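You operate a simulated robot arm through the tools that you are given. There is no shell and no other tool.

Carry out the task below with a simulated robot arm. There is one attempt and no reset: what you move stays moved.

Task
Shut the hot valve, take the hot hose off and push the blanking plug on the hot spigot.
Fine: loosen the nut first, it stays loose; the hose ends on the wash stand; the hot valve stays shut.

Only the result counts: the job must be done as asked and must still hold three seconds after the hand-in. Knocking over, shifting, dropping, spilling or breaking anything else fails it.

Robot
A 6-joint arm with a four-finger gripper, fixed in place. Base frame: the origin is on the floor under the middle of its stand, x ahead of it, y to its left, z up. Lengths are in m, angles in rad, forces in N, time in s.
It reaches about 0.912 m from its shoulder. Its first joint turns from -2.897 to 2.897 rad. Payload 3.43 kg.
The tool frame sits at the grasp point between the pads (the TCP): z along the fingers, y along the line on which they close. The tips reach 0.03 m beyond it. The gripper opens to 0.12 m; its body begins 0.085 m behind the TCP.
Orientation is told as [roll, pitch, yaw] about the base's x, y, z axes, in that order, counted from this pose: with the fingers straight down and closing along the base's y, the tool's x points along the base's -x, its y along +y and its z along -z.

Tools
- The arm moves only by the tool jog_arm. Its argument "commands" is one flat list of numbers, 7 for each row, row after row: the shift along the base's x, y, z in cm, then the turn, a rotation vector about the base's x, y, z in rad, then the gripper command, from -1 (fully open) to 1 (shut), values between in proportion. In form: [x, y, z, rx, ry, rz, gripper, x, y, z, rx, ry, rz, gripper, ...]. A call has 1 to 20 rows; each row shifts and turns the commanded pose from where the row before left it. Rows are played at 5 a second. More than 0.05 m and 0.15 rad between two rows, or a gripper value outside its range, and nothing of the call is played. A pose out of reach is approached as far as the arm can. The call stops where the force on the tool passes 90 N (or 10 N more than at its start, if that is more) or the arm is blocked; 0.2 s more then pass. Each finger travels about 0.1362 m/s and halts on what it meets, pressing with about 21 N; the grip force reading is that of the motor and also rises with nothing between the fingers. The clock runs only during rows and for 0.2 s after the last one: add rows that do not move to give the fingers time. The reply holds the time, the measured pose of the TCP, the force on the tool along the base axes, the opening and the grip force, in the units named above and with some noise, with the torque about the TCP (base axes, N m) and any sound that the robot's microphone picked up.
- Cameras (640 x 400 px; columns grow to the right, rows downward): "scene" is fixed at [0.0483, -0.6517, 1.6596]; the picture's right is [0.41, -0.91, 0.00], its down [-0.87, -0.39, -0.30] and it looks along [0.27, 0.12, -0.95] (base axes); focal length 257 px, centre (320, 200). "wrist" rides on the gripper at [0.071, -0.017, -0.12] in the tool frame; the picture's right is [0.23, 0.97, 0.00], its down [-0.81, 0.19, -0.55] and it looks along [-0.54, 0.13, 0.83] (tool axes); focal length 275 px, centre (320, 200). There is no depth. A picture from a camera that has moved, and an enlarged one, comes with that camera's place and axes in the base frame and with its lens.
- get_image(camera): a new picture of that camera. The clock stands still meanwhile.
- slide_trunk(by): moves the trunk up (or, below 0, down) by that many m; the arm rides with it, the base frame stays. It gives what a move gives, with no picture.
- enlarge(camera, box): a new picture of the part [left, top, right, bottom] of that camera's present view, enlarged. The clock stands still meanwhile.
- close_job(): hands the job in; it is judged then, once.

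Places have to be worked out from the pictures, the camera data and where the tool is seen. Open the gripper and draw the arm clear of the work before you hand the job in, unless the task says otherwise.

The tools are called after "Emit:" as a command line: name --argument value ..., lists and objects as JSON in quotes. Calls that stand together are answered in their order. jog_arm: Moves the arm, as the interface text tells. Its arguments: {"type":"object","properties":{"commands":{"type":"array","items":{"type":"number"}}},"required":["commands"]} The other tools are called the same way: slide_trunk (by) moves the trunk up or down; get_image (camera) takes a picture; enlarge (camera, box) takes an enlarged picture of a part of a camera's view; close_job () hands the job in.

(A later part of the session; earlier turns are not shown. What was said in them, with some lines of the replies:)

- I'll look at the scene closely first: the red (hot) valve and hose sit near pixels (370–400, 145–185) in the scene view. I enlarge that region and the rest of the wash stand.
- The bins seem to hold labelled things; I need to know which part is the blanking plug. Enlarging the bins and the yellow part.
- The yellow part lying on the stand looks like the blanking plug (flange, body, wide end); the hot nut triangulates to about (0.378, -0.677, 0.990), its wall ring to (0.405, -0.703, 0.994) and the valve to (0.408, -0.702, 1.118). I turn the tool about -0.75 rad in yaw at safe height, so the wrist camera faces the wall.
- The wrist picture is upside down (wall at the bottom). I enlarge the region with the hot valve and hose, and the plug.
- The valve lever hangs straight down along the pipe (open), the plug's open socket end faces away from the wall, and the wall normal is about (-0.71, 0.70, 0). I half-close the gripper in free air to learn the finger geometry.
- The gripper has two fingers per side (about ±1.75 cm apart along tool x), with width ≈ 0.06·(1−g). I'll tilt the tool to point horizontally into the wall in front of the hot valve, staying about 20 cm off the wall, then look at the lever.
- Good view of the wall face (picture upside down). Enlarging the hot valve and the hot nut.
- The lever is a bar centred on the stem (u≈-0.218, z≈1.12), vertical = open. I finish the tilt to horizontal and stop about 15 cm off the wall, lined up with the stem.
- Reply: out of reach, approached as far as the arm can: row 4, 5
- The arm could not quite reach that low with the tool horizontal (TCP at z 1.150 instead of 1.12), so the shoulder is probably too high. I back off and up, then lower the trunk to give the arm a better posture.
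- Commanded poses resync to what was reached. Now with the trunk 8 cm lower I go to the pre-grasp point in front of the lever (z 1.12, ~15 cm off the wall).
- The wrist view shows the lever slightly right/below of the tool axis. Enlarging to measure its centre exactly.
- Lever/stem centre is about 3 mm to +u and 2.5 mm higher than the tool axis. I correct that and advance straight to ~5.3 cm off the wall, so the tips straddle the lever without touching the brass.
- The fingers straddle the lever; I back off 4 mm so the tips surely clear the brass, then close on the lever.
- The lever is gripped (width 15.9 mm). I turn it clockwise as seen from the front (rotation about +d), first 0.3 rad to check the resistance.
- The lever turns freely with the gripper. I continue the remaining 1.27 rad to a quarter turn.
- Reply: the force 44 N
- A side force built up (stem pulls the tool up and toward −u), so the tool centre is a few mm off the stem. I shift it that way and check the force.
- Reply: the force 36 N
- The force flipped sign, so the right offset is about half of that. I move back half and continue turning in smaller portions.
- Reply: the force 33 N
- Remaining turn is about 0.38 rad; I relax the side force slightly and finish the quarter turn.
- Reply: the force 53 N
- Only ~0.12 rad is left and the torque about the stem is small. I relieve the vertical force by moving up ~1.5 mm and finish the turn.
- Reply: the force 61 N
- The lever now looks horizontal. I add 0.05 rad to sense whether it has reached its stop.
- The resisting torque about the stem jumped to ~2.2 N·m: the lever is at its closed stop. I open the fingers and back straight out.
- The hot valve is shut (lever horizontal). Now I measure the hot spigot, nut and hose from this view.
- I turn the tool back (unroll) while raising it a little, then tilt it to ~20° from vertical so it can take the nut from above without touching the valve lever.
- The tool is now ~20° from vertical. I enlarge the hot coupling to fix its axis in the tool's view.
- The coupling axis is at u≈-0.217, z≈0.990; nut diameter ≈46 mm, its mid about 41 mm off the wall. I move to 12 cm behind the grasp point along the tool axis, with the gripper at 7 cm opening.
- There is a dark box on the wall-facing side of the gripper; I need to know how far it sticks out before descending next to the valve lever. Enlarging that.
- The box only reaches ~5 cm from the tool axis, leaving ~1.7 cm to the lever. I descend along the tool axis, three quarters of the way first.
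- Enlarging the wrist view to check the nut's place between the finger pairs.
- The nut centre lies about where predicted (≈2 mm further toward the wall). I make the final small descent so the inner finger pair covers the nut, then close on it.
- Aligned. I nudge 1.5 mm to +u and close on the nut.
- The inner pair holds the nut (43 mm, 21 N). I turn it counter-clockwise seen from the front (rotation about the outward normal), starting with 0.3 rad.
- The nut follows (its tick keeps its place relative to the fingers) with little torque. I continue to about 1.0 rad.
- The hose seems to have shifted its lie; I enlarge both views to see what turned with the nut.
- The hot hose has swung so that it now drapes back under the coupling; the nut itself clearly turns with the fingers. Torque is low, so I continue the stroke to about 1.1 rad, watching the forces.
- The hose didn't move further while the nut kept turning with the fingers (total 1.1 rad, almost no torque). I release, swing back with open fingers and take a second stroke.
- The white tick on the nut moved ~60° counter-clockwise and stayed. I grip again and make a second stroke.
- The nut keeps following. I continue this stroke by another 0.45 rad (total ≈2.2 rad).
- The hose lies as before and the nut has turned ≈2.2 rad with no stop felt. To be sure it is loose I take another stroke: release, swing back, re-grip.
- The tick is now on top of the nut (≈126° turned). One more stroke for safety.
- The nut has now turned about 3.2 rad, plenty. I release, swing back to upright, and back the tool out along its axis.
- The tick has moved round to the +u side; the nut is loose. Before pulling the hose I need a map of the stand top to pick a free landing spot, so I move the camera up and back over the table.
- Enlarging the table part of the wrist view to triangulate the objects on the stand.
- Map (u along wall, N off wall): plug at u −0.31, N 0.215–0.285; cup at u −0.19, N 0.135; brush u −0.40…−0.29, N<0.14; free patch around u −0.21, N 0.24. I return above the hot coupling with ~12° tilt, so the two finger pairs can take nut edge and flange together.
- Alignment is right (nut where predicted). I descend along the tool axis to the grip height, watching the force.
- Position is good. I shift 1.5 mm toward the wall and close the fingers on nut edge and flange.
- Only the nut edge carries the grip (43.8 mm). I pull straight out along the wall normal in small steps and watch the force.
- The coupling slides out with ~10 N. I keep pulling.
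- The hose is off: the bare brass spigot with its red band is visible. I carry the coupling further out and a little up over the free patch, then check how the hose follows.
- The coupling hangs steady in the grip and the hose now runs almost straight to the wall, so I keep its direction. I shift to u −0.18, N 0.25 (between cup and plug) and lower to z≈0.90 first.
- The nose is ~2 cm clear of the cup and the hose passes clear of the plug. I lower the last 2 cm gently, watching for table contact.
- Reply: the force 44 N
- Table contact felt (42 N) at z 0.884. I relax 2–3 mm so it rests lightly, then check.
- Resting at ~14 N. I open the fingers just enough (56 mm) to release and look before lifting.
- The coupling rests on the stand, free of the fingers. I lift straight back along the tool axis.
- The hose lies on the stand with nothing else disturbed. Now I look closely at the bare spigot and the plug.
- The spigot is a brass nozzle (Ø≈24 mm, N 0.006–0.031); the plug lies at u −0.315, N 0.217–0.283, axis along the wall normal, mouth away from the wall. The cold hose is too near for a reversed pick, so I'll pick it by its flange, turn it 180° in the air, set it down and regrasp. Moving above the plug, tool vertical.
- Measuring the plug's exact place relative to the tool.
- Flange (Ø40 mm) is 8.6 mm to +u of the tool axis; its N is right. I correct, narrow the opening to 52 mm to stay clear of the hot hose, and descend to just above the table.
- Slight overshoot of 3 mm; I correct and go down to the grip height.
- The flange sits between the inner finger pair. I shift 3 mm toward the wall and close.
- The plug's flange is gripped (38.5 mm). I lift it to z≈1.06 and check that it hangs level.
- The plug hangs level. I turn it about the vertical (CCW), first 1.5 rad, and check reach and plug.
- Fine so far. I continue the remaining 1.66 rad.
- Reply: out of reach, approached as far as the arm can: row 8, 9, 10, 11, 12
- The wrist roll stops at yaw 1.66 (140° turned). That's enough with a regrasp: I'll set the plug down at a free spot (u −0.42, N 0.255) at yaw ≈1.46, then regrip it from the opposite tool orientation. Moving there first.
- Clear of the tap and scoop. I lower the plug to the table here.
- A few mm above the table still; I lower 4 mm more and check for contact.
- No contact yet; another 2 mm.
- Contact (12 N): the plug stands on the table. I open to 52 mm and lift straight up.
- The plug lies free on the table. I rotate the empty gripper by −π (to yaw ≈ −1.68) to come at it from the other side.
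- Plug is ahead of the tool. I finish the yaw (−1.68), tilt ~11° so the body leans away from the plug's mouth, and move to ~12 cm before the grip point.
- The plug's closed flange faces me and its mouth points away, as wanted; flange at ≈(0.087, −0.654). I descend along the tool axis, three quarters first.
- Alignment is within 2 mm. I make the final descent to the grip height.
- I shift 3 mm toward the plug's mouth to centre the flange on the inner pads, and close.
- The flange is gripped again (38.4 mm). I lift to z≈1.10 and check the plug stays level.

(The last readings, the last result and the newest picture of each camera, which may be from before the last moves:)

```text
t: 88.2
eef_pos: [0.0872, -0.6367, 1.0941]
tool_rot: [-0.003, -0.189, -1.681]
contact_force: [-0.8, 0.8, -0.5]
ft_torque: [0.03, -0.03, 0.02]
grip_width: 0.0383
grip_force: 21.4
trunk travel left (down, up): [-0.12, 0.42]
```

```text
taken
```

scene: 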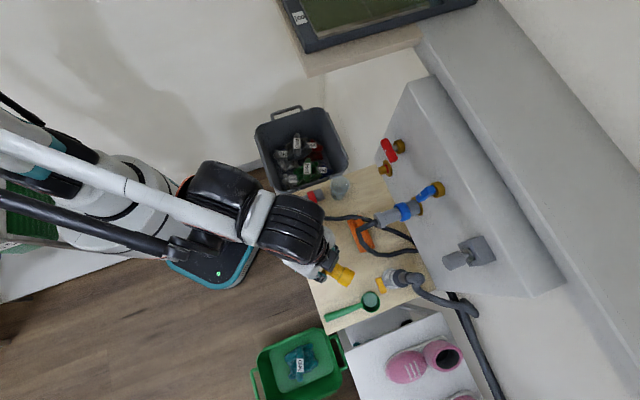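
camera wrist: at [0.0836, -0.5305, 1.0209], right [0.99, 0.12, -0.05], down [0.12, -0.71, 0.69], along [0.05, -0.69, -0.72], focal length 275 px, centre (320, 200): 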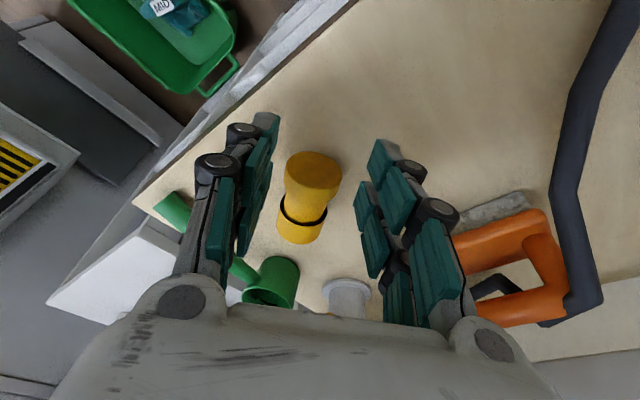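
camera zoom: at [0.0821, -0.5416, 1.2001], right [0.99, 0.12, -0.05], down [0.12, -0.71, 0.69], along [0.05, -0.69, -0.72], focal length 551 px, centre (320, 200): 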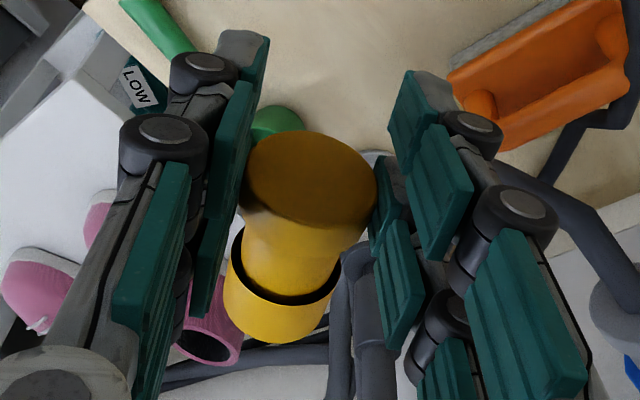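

The plug is held level. I rotate +0.90 rad so its mouth faces the wall, then carry it at height past the cold hose to in front of the hot spigot.

Emit:
jog_arm --commands '[0, 0, 0.3, 0, 0, 0.15, 1, 0, 0, 0.3, 0, 0, 0.15, 1, 0, 0, 0, 0, 0, 0.15, 1, 0, 0, 0, 0, 0, 0.15, 1, 0, 0, 0, 0, 0, 0.15, 1, 0, 0, 0, 0, 0, 0.15, 1, 3.32, 0.88, 0, 0, 0, 0, 1, 3.32, 0.88, 0, 0, 0, 0, 1, 3.32, 0.88, 0, 0, 0, 0, 1, 3.32, 0.88, 0, 0, 0, 0, 1, 3.32, 0.88, 0, 0, 0, 0, 1, 3.3, 0.88, 0, 0, 0, 0, 1, 0, 0, 0, 0, 0, 0, 1]'

Emit:
get_image --camera "wrist"

Emit:
enlarge --camera "scene" --box '[290, 120, 430, 225]'

```text
t: 91.0
eef_pos: [0.2886, -0.5808, 1.1011]
tool_rot: [-0.005, -0.186, -0.781]
contact_force: [0.6, -0.4, -0.5]
ft_torque: [0.02, 0.01, 0.03]
grip_width: 0.0384
grip_force: 21.3
trunk travel left (down, up): [-0.12, 0.42]
```

```text
taken
camera wrist: at [0.2115, -0.5271, 1.2065], right [0.53, 0.85, -0.05], down [0.63, -0.35, 0.69], along [0.57, -0.39, -0.72], focal length 275 px, centre (320, 200)
```

wrist: 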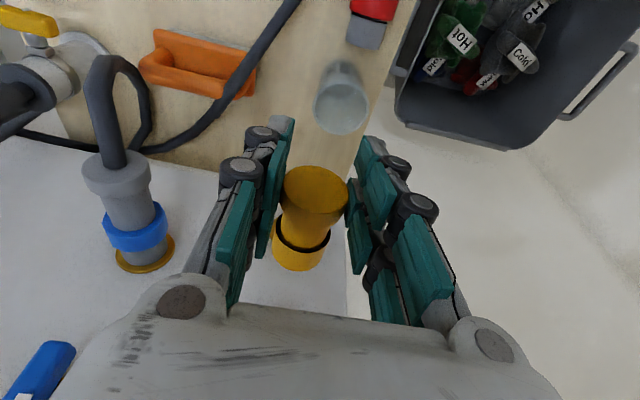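

```text
3.81 times, centred on (360, 172) of scene
camera zoom: at [0.0483, -0.6517, 1.6596], right [0.41, -0.91, 0.0], down [-0.87, -0.39, -0.3], along [0.27, 0.12, -0.95], focal length 978 px, centre (168, 305)
```

zoom: 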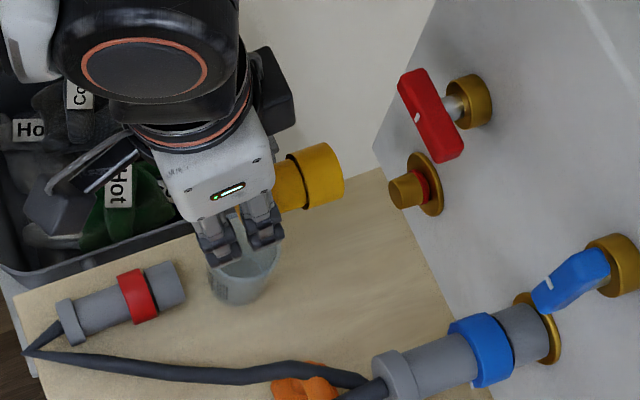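

The plug faces the wall. I shift 3.5 mm to −u and lower to the spigot's height (TCP z≈1.016) at a safe distance, then check the alignment.

Emit:
jog_arm --commands '[-0.25, -0.25, -2.8, 0, 0, 0, 1, 0, 0, -2.8, 0, 0, 0, 1, 0, 0, -2.9, 0, 0, 0, 1, 0, 0, 0, 0, 0, 0, 1]'

Emit:
get_image --camera "wrist"

Emit:
enlarge --camera "scene" --box '[340, 140, 420, 195]'

```text
t: 92.0
eef_pos: [0.2829, -0.5848, 1.0123]
tool_rot: [-0.004, -0.188, -0.779]
contact_force: [0.7, -0.4, -1.0]
ft_torque: [-0.01, 0.04, -0.01]
grip_width: 0.0385
grip_force: 20.8
trunk travel left (down, up): [-0.12, 0.42]
```

```text
taken
camera wrist: at [0.2068, -0.5305, 1.1192], right [0.52, 0.85, -0.05], down [0.63, -0.35, 0.69], along [0.57, -0.39, -0.72], focal length 275 px, centre (320, 200)
```

wrist: 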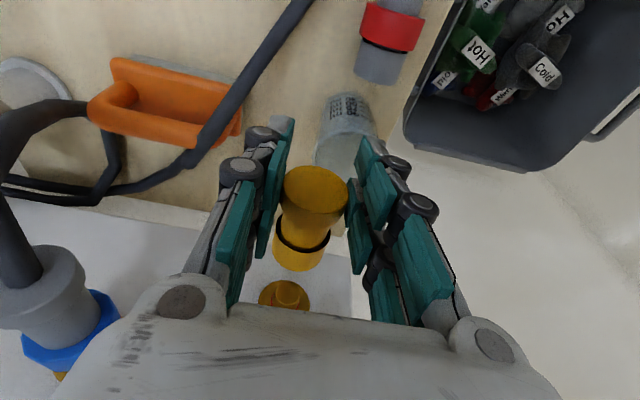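

```text
7.27 times, centred on (380, 168) of scene
camera zoom: at [0.0483, -0.6517, 1.6596], right [0.41, -0.91, 0.0], down [-0.87, -0.39, -0.3], along [0.27, 0.12, -0.95], focal length 1867 px, centre (-116, 436)
```

zoom: 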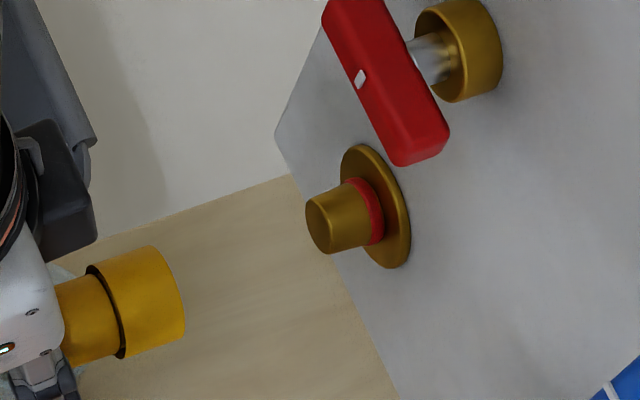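

Both the plug mouth and the bare nozzle are visible. Enlarging the wrist view to compare their axes.

Emit:
enlarge --camera "wrist" --box '[240, 160, 370, 320]'

Emit:
enlarge --camera "scene" --box '[338, 155, 398, 193]'

```text
2.50 times, centred on (305, 240) of wrist
camera zoom: at [0.2068, -0.5305, 1.1192], right [0.52, 0.85, -0.05], down [0.63, -0.35, 0.69], along [0.57, -0.39, -0.72], focal length 688 px, centre (358, 100)
```

zoom: 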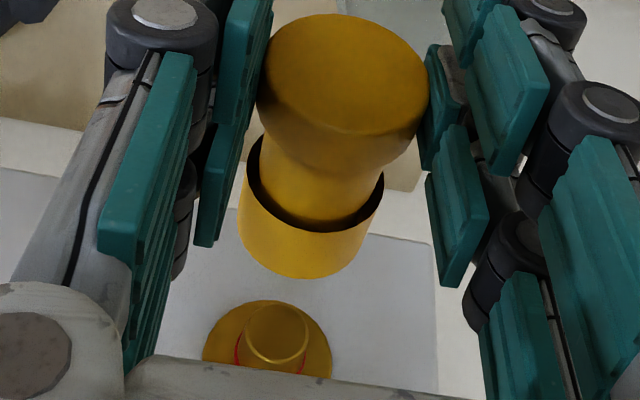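

```text
10.53 times, centred on (368, 174) of scene
camera zoom: at [0.0483, -0.6517, 1.6596], right [0.41, -0.91, 0.0], down [-0.87, -0.39, -0.3], along [0.27, 0.12, -0.95], focal length 2702 px, centre (-185, 474)
```

zoom: 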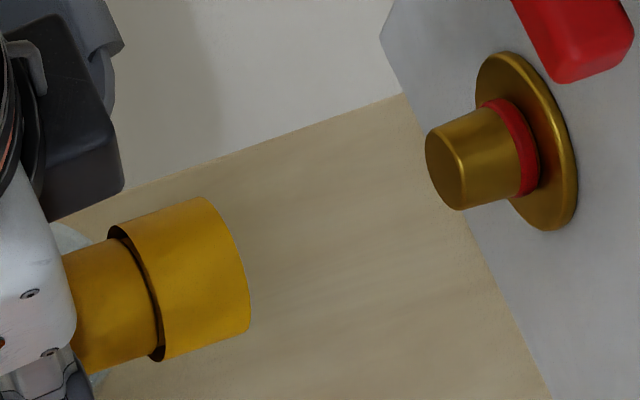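

The nozzle axis lies ~3.3 mm to +u and ~2.5 mm higher than the plug axis. I correct that and advance 5 cm so the mouth is ~1.5 cm in front of the nozzle, then recheck.

Emit:
jog_arm --commands '[0.23, 0.24, 0.25, 0, 0, 0, 1, 1.19, -1.17, 0, 0, 0, 0, 1, 1.19, -1.17, 0, 0, 0, 0, 1, 1.19, -1.16, 0, 0, 0, 0, 1, 0, 0, 0, 0, 0, 0, 1]'

Emit:
enlarge --camera "wrist" --box '[240, 160, 370, 320]'

Emit:
enlarge --camera "scene" --box '[348, 145, 408, 183]'

```text
t: 93.2
eef_pos: [0.3224, -0.6176, 1.0184]
tool_rot: [-0.005, -0.189, -0.781]
contact_force: [0.2, -0.5, -0.8]
ft_torque: [-0.01, 0.03, 0.0]
grip_width: 0.0385
grip_force: 21.1
trunk travel left (down, up): [-0.12, 0.42]
```

```text
2.50 times, centred on (305, 240) of wrist
camera zoom: at [0.2462, -0.5637, 1.1237], right [0.52, 0.85, -0.05], down [0.63, -0.35, 0.69], along [0.57, -0.39, -0.72], focal length 688 px, centre (358, 100)
```

zoom: 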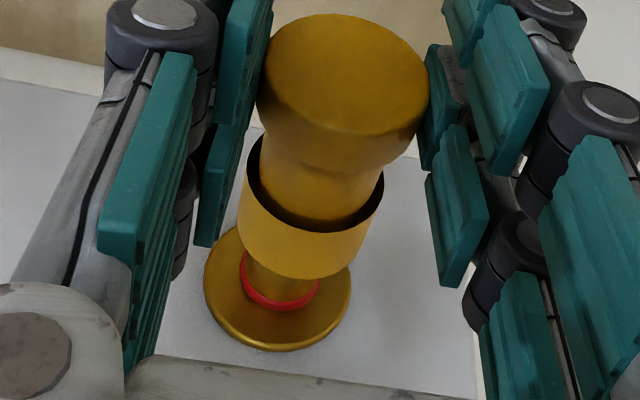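

```text
10.53 times, centred on (378, 164) of scene
camera zoom: at [0.0483, -0.6517, 1.6596], right [0.41, -0.91, 0.0], down [-0.87, -0.39, -0.3], along [0.27, 0.12, -0.95], focal length 2702 px, centre (-290, 579)
```

zoom: 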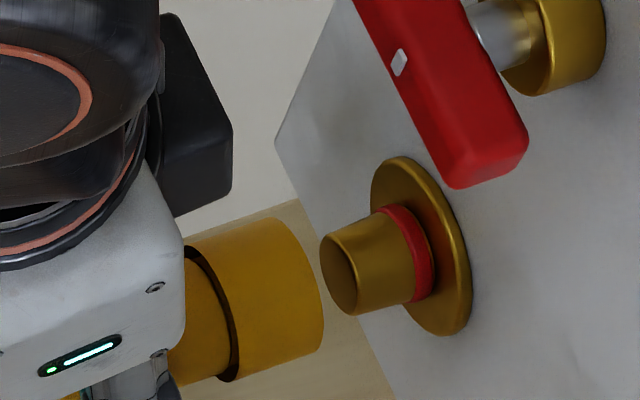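

Aligned to within ~1 mm in both views. I push on slowly, 2.4 cm in small steps, watching the force.

Emit:
jog_arm --commands '[0.43, -0.42, -0.1, 0, 0, 0, 1, 0.43, -0.42, 0, 0, 0, 0, 1, 0.43, -0.42, 0, 0, 0, 0, 1, 0.43, -0.42, 0, 0, 0, 0, 1, 0, 0, 0, 0, 0, 0, 1]'

Emit:
enlarge --camera "scene" --box '[348, 145, 408, 183]'

Emit:
enlarge --camera "wrist" --box '[240, 160, 370, 320]'

```text
t: 94.4
eef_pos: [0.3391, -0.6329, 1.0168]
tool_rot: [-0.005, -0.187, -0.782]
contact_force: [-5.9, 6.4, -4.4]
ft_torque: [0.37, 0.33, -0.02]
grip_width: 0.0384
grip_force: 21.6
trunk travel left (down, up): [-0.12, 0.42]
```

```text
10.53 times, centred on (378, 164) of scene
camera zoom: at [0.0483, -0.6517, 1.6596], right [0.41, -0.91, 0.0], down [-0.87, -0.39, -0.3], along [0.27, 0.12, -0.95], focal length 2702 px, centre (-290, 579)
```

zoom: 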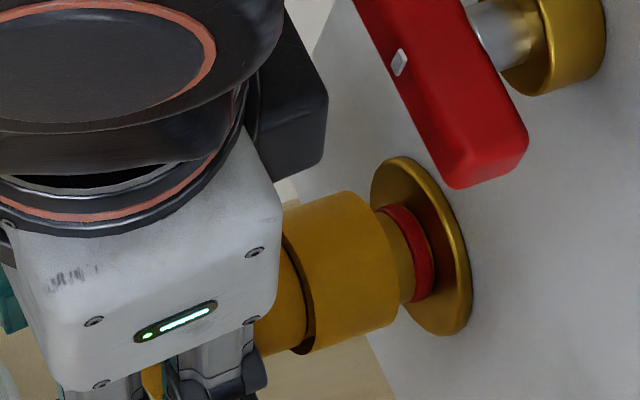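

```text
2.50 times, centred on (305, 240) of wrist
camera zoom: at [0.2621, -0.5792, 1.1228], right [0.53, 0.85, -0.05], down [0.63, -0.35, 0.69], along [0.57, -0.39, -0.72], focal length 688 px, centre (358, 100)
```

zoom: 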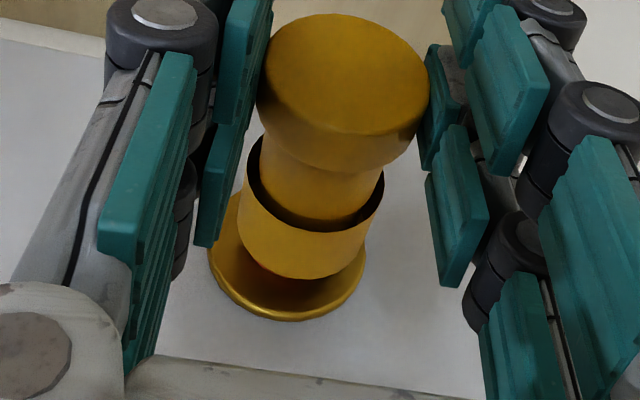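

The collar is over the nozzle (≈9 N resistance, slightly high). I lower 0.5 mm and push on another 1.2 cm.

Emit:
jog_arm --commands '[0.29, -0.28, -0.06, 0, 0, 0, 1, 0.29, -0.28, 0, 0, 0, 0, 1, 0.29, -0.28, 0, 0, 0, 0, 1, 0, 0, 0, 0, 0, 0, 1]'

Emit:
enlarge --camera "scene" --box '[348, 145, 408, 183]'

Emit:
enlarge --camera "wrist" --box '[240, 160, 370, 320]'

```text
t: 95.4
eef_pos: [0.3485, -0.6431, 1.0157]
tool_rot: [-0.005, -0.187, -0.781]
contact_force: [-6.7, 7.8, -2.7]
ft_torque: [0.13, 0.18, 0.01]
grip_width: 0.0383
grip_force: 21.0
trunk travel left (down, up): [-0.12, 0.42]
```

```text
10.53 times, centred on (378, 164) of scene
camera zoom: at [0.0483, -0.6517, 1.6596], right [0.41, -0.91, 0.0], down [-0.87, -0.39, -0.3], along [0.27, 0.12, -0.95], focal length 2702 px, centre (-290, 579)
```

zoom: 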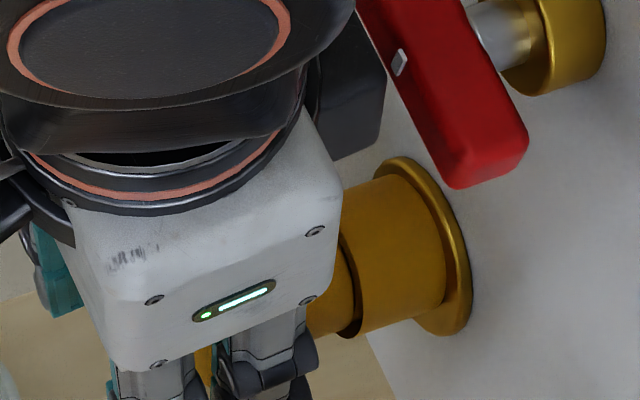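

```text
2.50 times, centred on (305, 240) of wrist
camera zoom: at [0.2716, -0.5887, 1.1226], right [0.52, 0.85, -0.05], down [0.63, -0.35, 0.69], along [0.57, -0.39, -0.72], focal length 688 px, centre (358, 100)
```

zoom: 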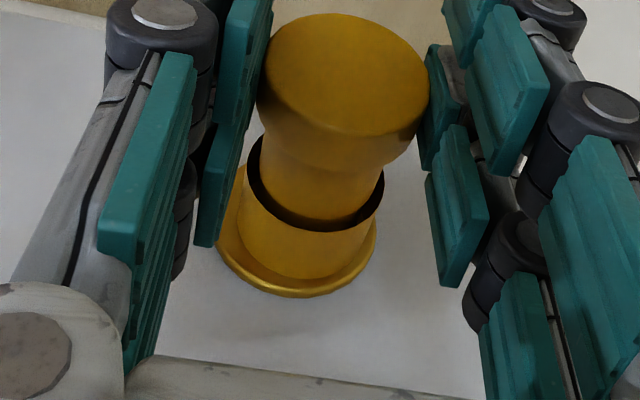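

The red band is covered; resistance is still ~10 N. I press on in 3 mm steps until the force rises, i.e. it is fully seated.

Emit:
jog_arm --commands '[0.21, -0.21, 0, 0, 0, 0, 1, 0.21, -0.21, 0, 0, 0, 0, 1, 0, 0, 0, 0, 0, 0, 1]'

Emit:
enlarge --camera "wrist" --box '[240, 160, 370, 320]'

```text
t: 96.2
eef_pos: [0.3517, -0.6452, 1.017]
tool_rot: [-0.005, -0.188, -0.782]
contact_force: [-15.1, 8.3, 2.0]
ft_torque: [-0.03, 0.11, -0.14]
grip_width: 0.0384
grip_force: 21.0
trunk travel left (down, up): [-0.12, 0.42]
```

```text
2.50 times, centred on (305, 240) of wrist
camera zoom: at [0.2746, -0.5914, 1.1226], right [0.53, 0.85, -0.05], down [0.63, -0.35, 0.7], along [0.57, -0.4, -0.72], focal length 688 px, centre (358, 100)
```

zoom: 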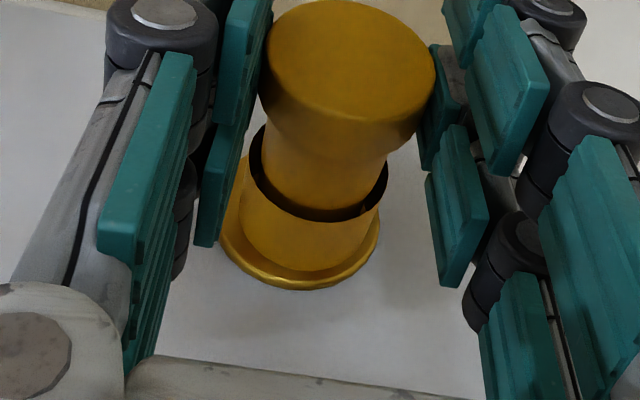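

The plug began to slip in the fingers (force ~17 N), so it seems to be against the ring. I check the seat in the scene view.

Emit:
enlarge --camera "scene" --box '[358, 145, 403, 180]'

Emit:
enlarge --camera "wrist" --box '[270, 200, 340, 290]'

```text
11.43 times, centred on (380, 162) of scene
camera zoom: at [0.0483, -0.6517, 1.6596], right [0.41, -0.91, 0.0], down [-0.87, -0.39, -0.3], along [0.27, 0.12, -0.95], focal length 2934 px, centre (-371, 629)
```

zoom: 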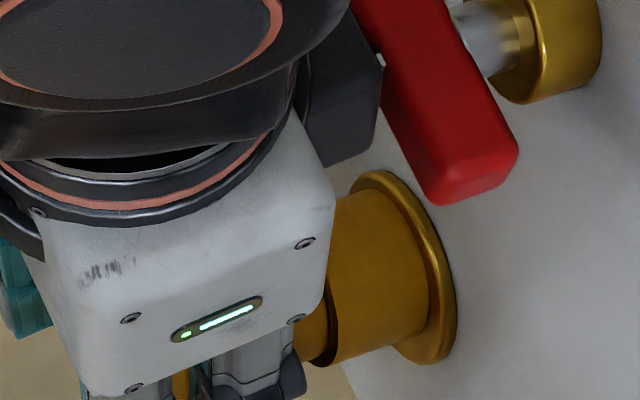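

```text
4.44 times, centred on (305, 245) of wrist
camera zoom: at [0.2746, -0.5914, 1.1226], right [0.53, 0.85, -0.05], down [0.63, -0.35, 0.7], along [0.57, -0.4, -0.72], focal length 1224 px, centre (387, 0)
```

zoom: 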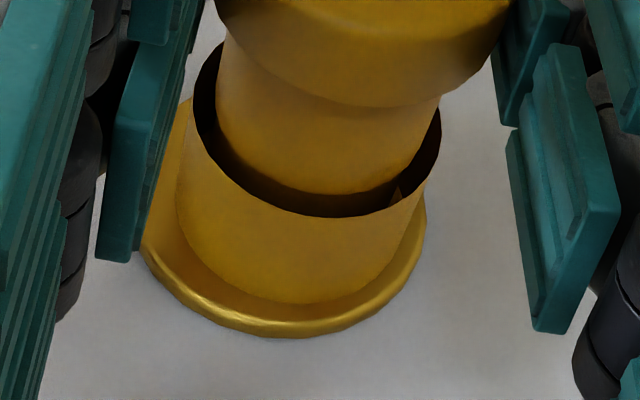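

The collar is flush with the ring. I open the fingers gently and see whether the plug holds by itself.

Emit:
jog_arm --commands '[0, 0, 0, 0, 0, 0, 0.3, 0, 0, 0, 0, 0, 0, 0.1, 0, 0, 0, 0, 0, 0, 0.1]'

Emit:
enlarge --camera "wrist" --box '[240, 160, 370, 320]'

```text
t: 97.0
eef_pos: [0.3532, -0.6457, 1.0151]
tool_rot: [-0.004, -0.189, -0.782]
contact_force: [0.0, -0.2, 0.3]
ft_torque: [-0.02, -0.01, -0.02]
grip_width: 0.0541
grip_force: 0.1
trunk travel left (down, up): [-0.12, 0.42]
```

```text
2.50 times, centred on (305, 240) of wrist
camera zoom: at [0.2766, -0.5921, 1.1216], right [0.52, 0.85, -0.05], down [0.63, -0.35, 0.69], along [0.57, -0.39, -0.72], focal length 688 px, centre (358, 100)
```

zoom: 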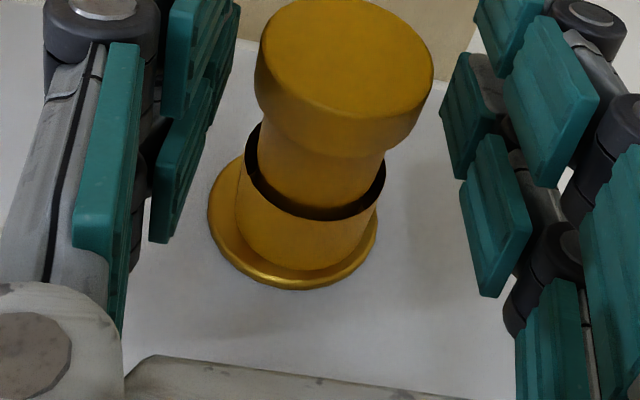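

The plug stays on its own. I lift off along the tool axis, then close the fingers further out to give the cap a firm final push.

Emit:
jog_arm --commands '[-0.4, 0.39, 2.95, 0, 0, 0, 0.1, -0.4, 0.39, 2.95, 0, 0, 0, 0.1, -0.4, 0.39, 2.95, 0, 0, 0, 0.1, -0.4, 0.39, 2.95, 0, 0, 0, 0.1, -1.25, 1.22, 0, 0, 0, 0, 0.5, -1.25, 1.22, 0, 0, 0, 0, 1, 0, 0, 0, 0, 0, 0, 1, 0, 0, 0, 0, 0, 0, 1]'

Emit:
get_image --camera "wrist"

Emit:
enlarge --camera "scene" --box '[310, 120, 430, 210]'

```text
t: 98.8
eef_pos: [0.312, -0.6048, 1.1325]
tool_rot: [-0.003, -0.189, -0.78]
contact_force: [-0.3, -0.1, -0.9]
ft_torque: [0.04, 0.04, 0.01]
grip_width: 0.0001
grip_force: 20.8
trunk travel left (down, up): [-0.12, 0.42]
```

```text
taken
camera wrist: at [0.2344, -0.5514, 1.2401], right [0.52, 0.85, -0.05], down [0.63, -0.35, 0.69], along [0.57, -0.39, -0.72], focal length 275 px, centre (320, 200)
```

wrist: 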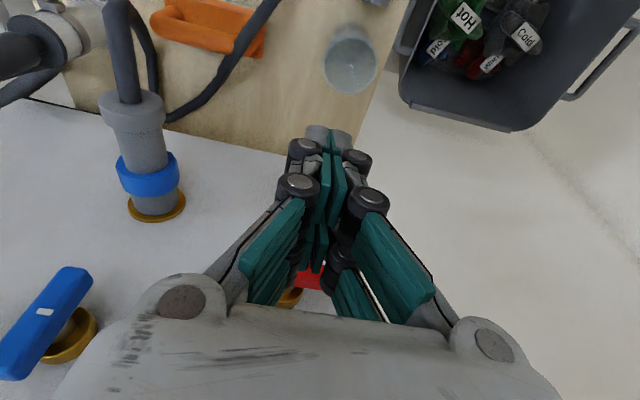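

```text
4.44 times, centred on (370, 165) of scene
camera zoom: at [0.0483, -0.6517, 1.6596], right [0.41, -0.91, 0.0], down [-0.87, -0.39, -0.3], along [0.27, 0.12, -0.95], focal length 1141 px, centre (98, 356)
```

zoom: 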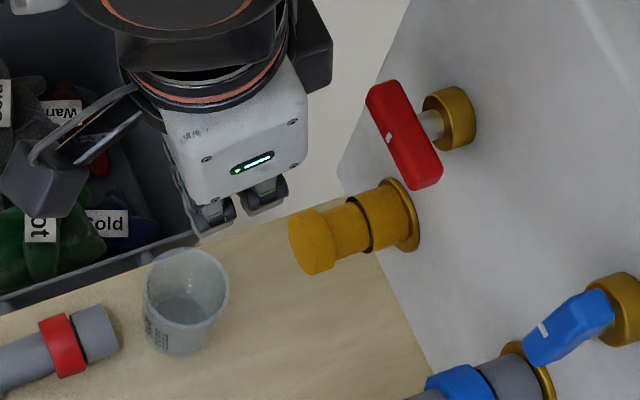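

The plug sits straight on the spigot. With the fingers closed I go down in front of its cap.

Emit:
jog_arm --commands '[-0.2, -0.2, -3, 0, 0, 0, 1, 0, 0, -3, 0, 0, 0, 1, 0, 0, -3, 0, 0, 0, 1, 0, 0, -3, 0, 0, 0, 1, 0, 0, 0, 0, 0, 0, 1]'

Emit:
enlarge --camera "scene" --box '[330, 130, 420, 200]'

Emit:
get_image --camera "wrist"

```text
t: 100.0
eef_pos: [0.3097, -0.6077, 1.0148]
tool_rot: [-0.004, -0.188, -0.781]
contact_force: [0.8, 0.0, -0.6]
ft_torque: [0.0, 0.0, -0.02]
grip_width: 0.0003
grip_force: 20.7
trunk travel left (down, up): [-0.12, 0.42]
```

```text
5.71 times, centred on (375, 165) of scene
camera zoom: at [0.0483, -0.6517, 1.6596], right [0.41, -0.91, 0.0], down [-0.87, -0.39, -0.3], along [0.27, 0.12, -0.95], focal length 1467 px, centre (6, 400)
```

zoom: 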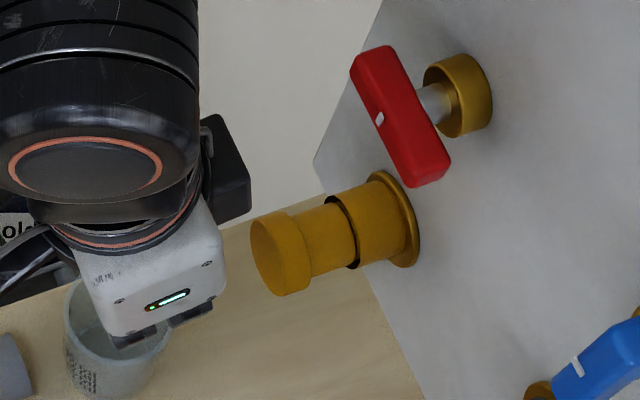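

```text
taken
camera wrist: at [0.2328, -0.5532, 1.1216], right [0.52, 0.85, -0.05], down [0.63, -0.35, 0.69], along [0.57, -0.39, -0.72], focal length 275 px, centre (320, 200)
```

wrist: 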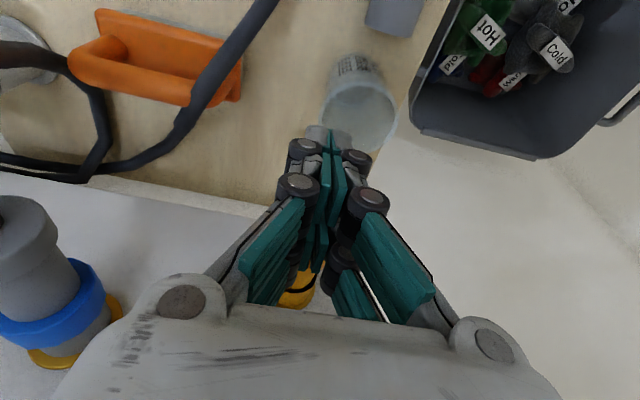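

I push toward the wall: first 2.4 cm, then small steps until the cap resists firmly.

Emit:
jog_arm --commands '[0.57, -0.56, 0, 0, 0, 0, 1, 0.57, -0.56, 0, 0, 0, 0, 1, 0.57, -0.56, 0, 0, 0, 0, 1, 0, 0, 0, 0, 0, 0, 1]'

```text
t: 101.0
eef_pos: [0.3258, -0.6258, 1.0127]
tool_rot: [-0.004, -0.188, -0.779]
contact_force: [-0.1, 0.5, -0.5]
ft_torque: [-0.04, 0.01, -0.02]
grip_width: 0.0
grip_force: 21.5
trunk travel left (down, up): [-0.12, 0.42]
```

No contact yet (N≈0.113). I continue in 4 mm steps.

Emit:
jog_arm --commands '[0.29, -0.28, 0, 0, 0, 0, 1, 0.29, -0.28, 0, 0, 0, 0, 1, 0.14, -0.14, 0, 0, 0, 0, 1, 0, 0, 0, 0, 0, 0, 1]'

Emit:
enlarge --camera "scene" --box '[340, 135, 410, 190]'

```text
t: 102.0
eef_pos: [0.3346, -0.6319, 1.0142]
tool_rot: [-0.006, -0.188, -0.781]
contact_force: [-0.3, 0.0, -0.1]
ft_torque: [-0.01, -0.02, 0.01]
grip_width: 0.0003
grip_force: 21.2
trunk travel left (down, up): [-0.12, 0.42]
```

```text
7.27 times, centred on (375, 162) of scene
camera zoom: at [0.0483, -0.6517, 1.6596], right [0.41, -0.91, 0.0], down [-0.87, -0.39, -0.3], along [0.27, 0.12, -0.95], focal length 1867 px, centre (-80, 473)
```

zoom: 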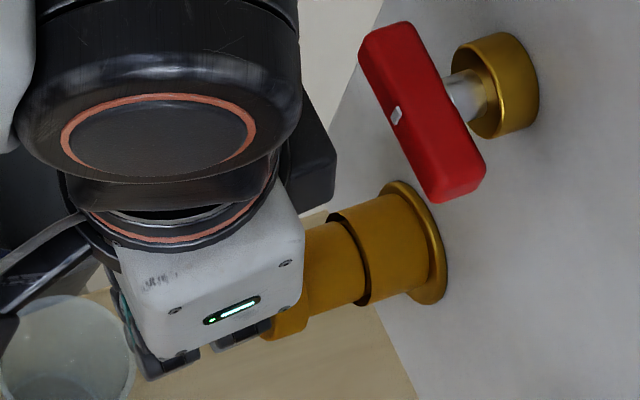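

Still no contact; continuing in small steps (gripper box is still >2 cm from the lever).

Emit:
jog_arm --commands '[0.21, -0.21, 0, 0, 0, 0, 1, 0.21, -0.21, 0, 0, 0, 0, 1, 0, 0, 0, 0, 0, 0, 1]'

```text
t: 102.8
eef_pos: [0.3343, -0.6339, 1.0155]
tool_rot: [-0.004, -0.186, -0.783]
contact_force: [-29.7, 32.8, -17.2]
ft_torque: [1.03, 0.99, 0.07]
grip_width: 0.0059
grip_force: 21.6
trunk travel left (down, up): [-0.12, 0.42]
```

Firm contact: 44 N on the cap with no further motion, so the plug is fully seated. I back straight off and lift away.

Emit:
jog_arm --commands '[-0.7, 0.69, 0, 0, 0, 0, 1, -1.4, 1.38, 0, 0, 0, 0, 1, -1.8, 1.76, 1, 0, 0, 0, 1, -1.8, 1.76, 3, 0, 0, 0, 1, -1.5, 1.4, 4, 0, 0, 0, 0.3, 0, 0, 4.5, 0, 0, 0, 0, 0, 0, 4.5, 0, 0, 0, 0, 0, 0, 0, 0, 0, 0, 0]'

Emit:
get_image --camera "wrist"

Emit:
get_image --camera "scene"

Emit:
enlarge --camera "scene" --box '[280, 120, 440, 240]'

```text
t: 104.6
eef_pos: [0.2658, -0.5681, 1.1857]
tool_rot: [-0.005, -0.192, -0.78]
contact_force: [-0.1, -0.1, 0.4]
ft_torque: [-0.03, 0.0, 0.04]
grip_width: 0.06
grip_force: 0.1
trunk travel left (down, up): [-0.12, 0.42]
```

```text
taken
camera wrist: at [0.1883, -0.5146, 1.291], right [0.52, 0.85, -0.05], down [0.63, -0.35, 0.69], along [0.57, -0.39, -0.72], focal length 275 px, centre (320, 200)
```

wrist: 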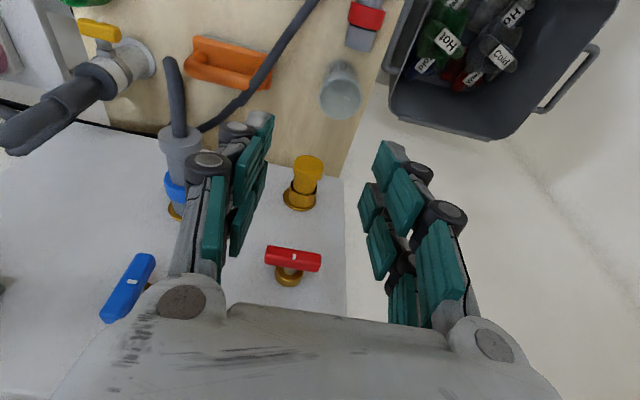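

```text
taken
```

scene: 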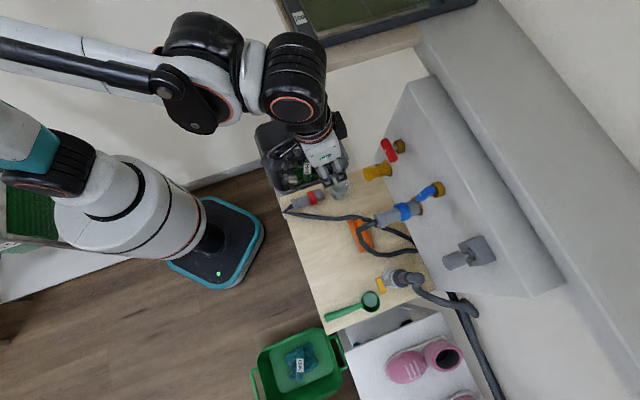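

```text
3.33 times, centred on (360, 180) of scene
camera zoom: at [0.0483, -0.6517, 1.6596], right [0.41, -0.91, 0.0], down [-0.87, -0.39, -0.3], along [0.27, 0.12, -0.95], focal length 856 px, centre (187, 267)
```

zoom: 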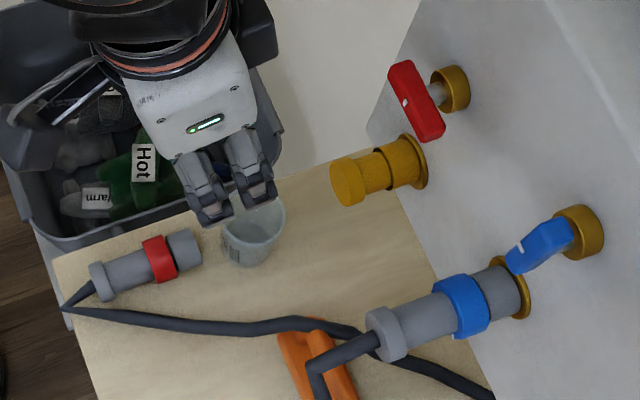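

Everything looks in place. I take close looks at the valve lever, the plug seat and the hose end before retreating.

Emit:
enlarge --camera "wrist" --box '[240, 140, 350, 300]'

Emit:
enlarge --camera "wrist" --box '[150, 0, 420, 140]'

Emit:
enlarge --camera "scene" --box '[270, 170, 350, 230]'

```text
2.50 times, centred on (295, 220) of wrist
camera zoom: at [0.1883, -0.5146, 1.291], right [0.52, 0.85, -0.05], down [0.63, -0.35, 0.69], along [0.57, -0.39, -0.72], focal length 688 px, centre (382, 150)
```

zoom: 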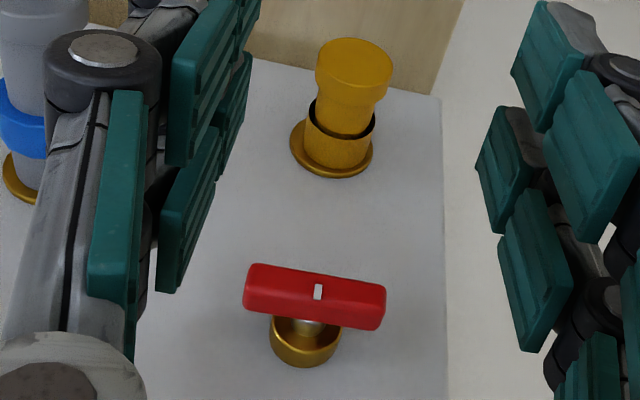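

```text
2.37 times, centred on (285, 70) of wrist
camera zoom: at [0.1883, -0.5146, 1.291], right [0.52, 0.85, -0.05], down [0.63, -0.35, 0.69], along [0.57, -0.39, -0.72], focal length 652 px, centre (403, 508)
```

zoom: 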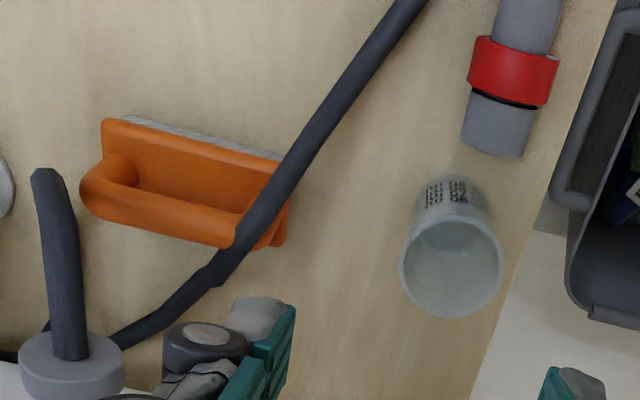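

```text
6.67 times, centred on (310, 200) of scene
camera zoom: at [0.0483, -0.6517, 1.6596], right [0.41, -0.91, 0.0], down [-0.87, -0.39, -0.3], along [0.27, 0.12, -0.95], focal length 1712 px, centre (387, 200)
```

zoom: 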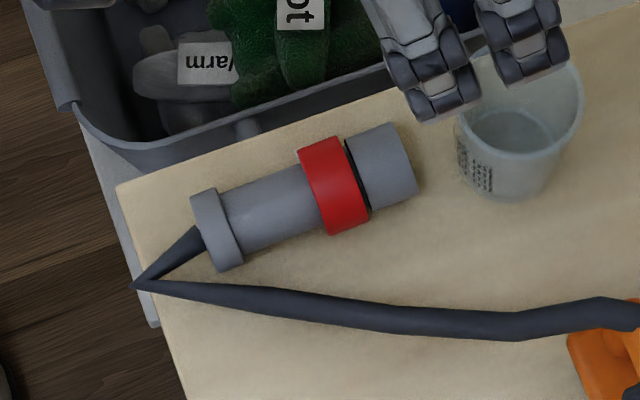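

Lever is exactly horizontal, plug seated, hose end on the stand. I compare the brush, scoop and tap with the very first close-up (same crop) to be sure nothing shifted.

Emit:
enlarge --camera "scene" --box '[280, 200, 480, 325]'

```text
3.20 times, centred on (380, 262) of scene
camera zoom: at [0.0483, -0.6517, 1.6596], right [0.41, -0.91, 0.0], down [-0.87, -0.39, -0.3], along [0.27, 0.12, -0.95], focal length 822 px, centre (128, 0)
```

zoom: 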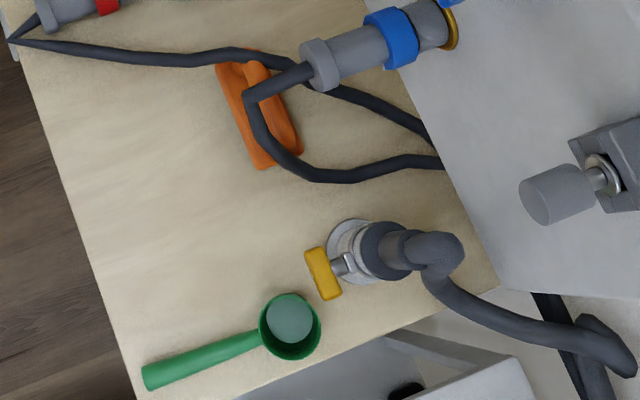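

Nothing else has moved. I open the gripper fully and draw the arm back and up, clear of the stand.

Emit:
jog_arm --commands '[-0.5, 1, 4, 0, 0, 0, 0, -0.5, 2, 3.5, 0, 0, 0, -0.3, -0.3, 4, 1.5, 0, 0, 0, -0.6, 0, 4.5, 0.5, 0, 0, 0, -1, 0, 4.5, 0, 0, 0, 0, -1, 0, 0, 0, 0, 0, 0, -1, 0, 0, 0, 0, 0, 0, -1]'

Emit:
get_image --camera "scene"

Emit:
enlarge --camera "scene" --box '[280, 120, 440, 240]'

```text
t: 105.6
eef_pos: [0.2871, -0.5208, 1.2797]
tool_rot: [-0.006, -0.188, -0.78]
contact_force: [-0.4, -1.1, -0.8]
ft_torque: [0.09, -0.03, 0.0]
grip_width: 0.1197
grip_force: 0.0
trunk travel left (down, up): [-0.12, 0.42]
stopped in row 5: the arm was blocked; the commanded pose is now the measured one
```

```text
taken
```

scene: 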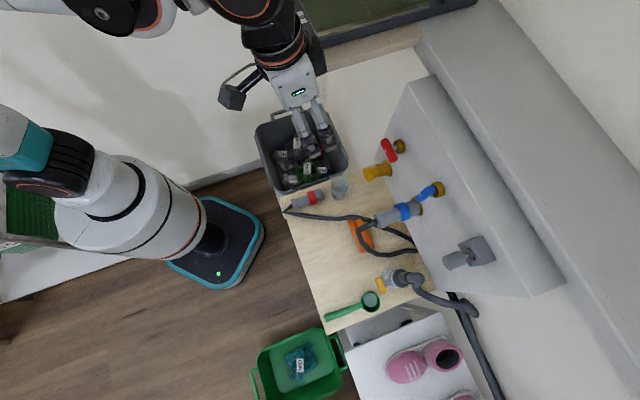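

```text
3.33 times, centred on (360, 180) of scene
camera zoom: at [0.0483, -0.6517, 1.6596], right [0.41, -0.91, 0.0], down [-0.87, -0.39, -0.3], along [0.27, 0.12, -0.95], focal length 856 px, centre (187, 267)
```

zoom: 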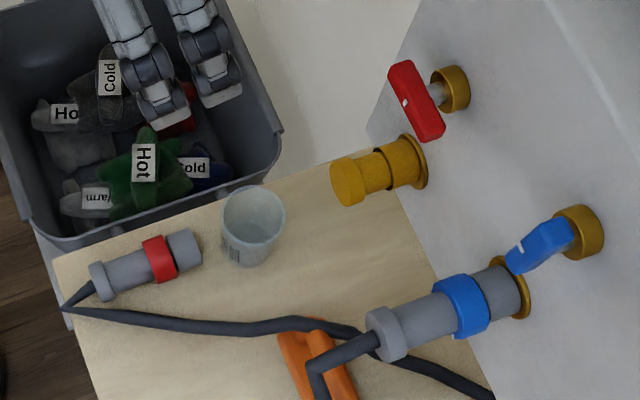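

The arm reported being blocked on the way back (no force on the tool). I look at what is near it before moving on.

Emit:
enlarge --camera "scene" --box '[60, 0, 440, 160]'

Emit:
get_image --camera "wrist"

```text
1.68 times, centred on (250, 80) of scene
camera zoom: at [0.0483, -0.6517, 1.6596], right [0.41, -0.91, 0.0], down [-0.87, -0.39, -0.3], along [0.27, 0.12, -0.95], focal length 432 px, centre (438, 402)
```

zoom: 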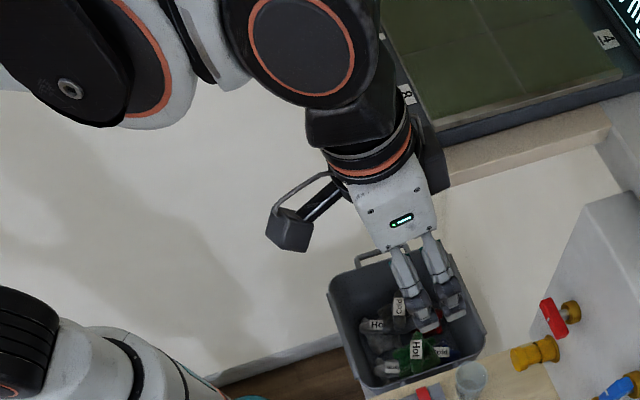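

```text
taken
camera wrist: at [0.2106, -0.466, 1.386], right [0.52, 0.85, -0.05], down [0.63, -0.35, 0.69], along [0.57, -0.39, -0.72], focal length 275 px, centre (320, 200)
```

wrist: 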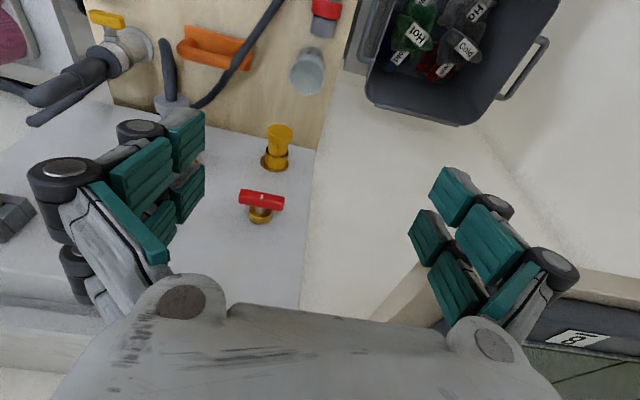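

The work, bins and the board with label 8 (at about (0.457, −0.428, 1.31)) are unchanged. The arm probably got cramped; I stand the tool upright and partly close the fingers to get free room.

Emit:
jog_arm --commands '[-0.5, -0.5, 0, 0, 0, 0, -0.5, -0.5, -0.5, 0, 0.045, 0.046, 0, 0, -0.5, 0, 0, 0.045, 0.046, 0, 0, -0.5, 0, 0, 0.042, 0.043, 0, 0, 0, 0, 0, 0, 0, 0, 0]'

Emit:
enlarge --camera "scene" --box '[60, 0, 440, 240]'

```text
t: 106.8
eef_pos: [0.2661, -0.527, 1.2804]
tool_rot: [-0.005, 0.002, -0.78]
contact_force: [0.0, -0.1, 0.6]
ft_torque: [0.0, 0.01, -0.01]
grip_width: 0.0598
grip_force: 0.1
trunk travel left (down, up): [-0.12, 0.42]
```

```text
1.67 times, centred on (250, 120) of scene
camera zoom: at [0.0483, -0.6517, 1.6596], right [0.41, -0.91, 0.0], down [-0.87, -0.39, -0.3], along [0.27, 0.12, -0.95], focal length 428 px, centre (437, 333)
```

zoom: 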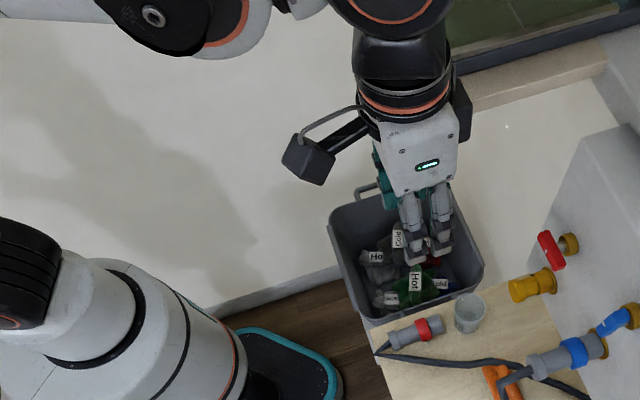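

The arm moves freely again. I raise the trunk back by 8 cm to take the arm further clear of the stand.

Emit:
slide_trunk --by 0.08

Emit:
get_image --camera "scene"

Emit:
get_image --camera "wrist"

```text
t: 108.0
eef_pos: [0.2676, -0.5273, 1.3619]
tool_rot: [-0.007, 0.0, -0.779]
contact_force: [0.0, -0.2, -0.2]
ft_torque: [0.02, -0.02, 0.0]
grip_width: 0.06
grip_force: 0.0
trunk travel left (down, up): [-0.2, 0.34]
```

```text
taken
```

scene: 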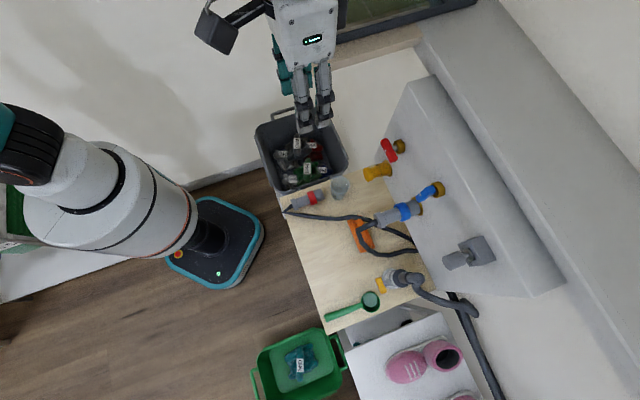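

```text
taken
camera wrist: at [0.206, -0.4884, 1.4827], right [0.52, 0.85, -0.01], down [0.71, -0.43, 0.55], along [0.47, -0.29, -0.83], focal length 275 px, centre (320, 200)
```

wrist: 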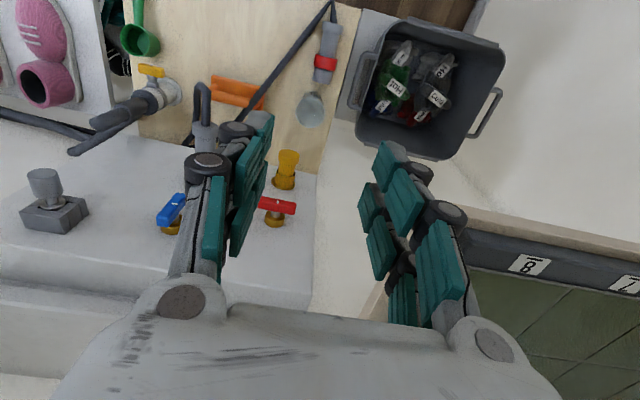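

Valve shut, plug seated, hose on the stand, everything else in place. I open the gripper fully without moving the arm.

Emit:
jog_arm --commands '[0, 0, 0, 0, 0, 0, -0.5, 0, 0, 0, 0, 0, 0, -1, 0, 0, 0, 0, 0, 0, -1]'

Emit:
enlarge --camera "scene" --box '[280, 120, 440, 240]'

```text
t: 108.8
eef_pos: [0.267, -0.5279, 1.3598]
tool_rot: [-0.005, 0.0, -0.78]
contact_force: [-0.1, 0.2, -0.5]
ft_torque: [0.04, 0.01, 0.01]
grip_width: 0.1201
grip_force: 0.1
trunk travel left (down, up): [-0.2, 0.34]
```

```text
3.33 times, centred on (360, 180) of scene
camera zoom: at [0.0483, -0.6517, 1.6596], right [0.41, -0.91, 0.0], down [-0.87, -0.39, -0.3], along [0.27, 0.12, -0.95], focal length 856 px, centre (187, 267)
```

zoom: 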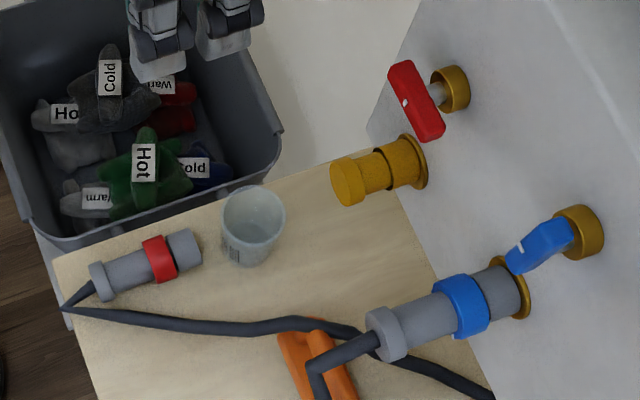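

The final view shows the hot valve shut, the plug on the hot spigot, the loosened hose resting on the stand, and the open gripper well clear. I hand the job in.

Emit:
close_job

```text
The job is handed in.
```

The job is done and handed in; I haven't seen the judged result.

- **Valve:** the hot valve is turned a quarter turn clockwise to its stop, and its lever still sits horizontal.
- **Nut:** loosened by about 3.2 rad (roughly half a turn) before I pulled the hose. No sound marked it coming loose, but the hose then came off with only about 10 N.
- **Hose:** it lies on the wash stand between the cup and the front edge. The hose's bend pokes about a centimetre past the table edge, but the coupling itself is on the stand.
- **Plug:** it is pushed on the hot spigot, flush with the ring and covering the red band. I then pressed the cap with about 44 N and it did not move further.

The cup, brush, scoop, tap and cold hose look unmoved in the final pictures. On the way out the arm reported being blocked once, with no force on the tool, and I could not tell what stopped it. I checked the bin and the board with label 8, which were unchanged. After that I stood the tool upright, raised the trunk back, and opened the gripper fully, well above the stand.
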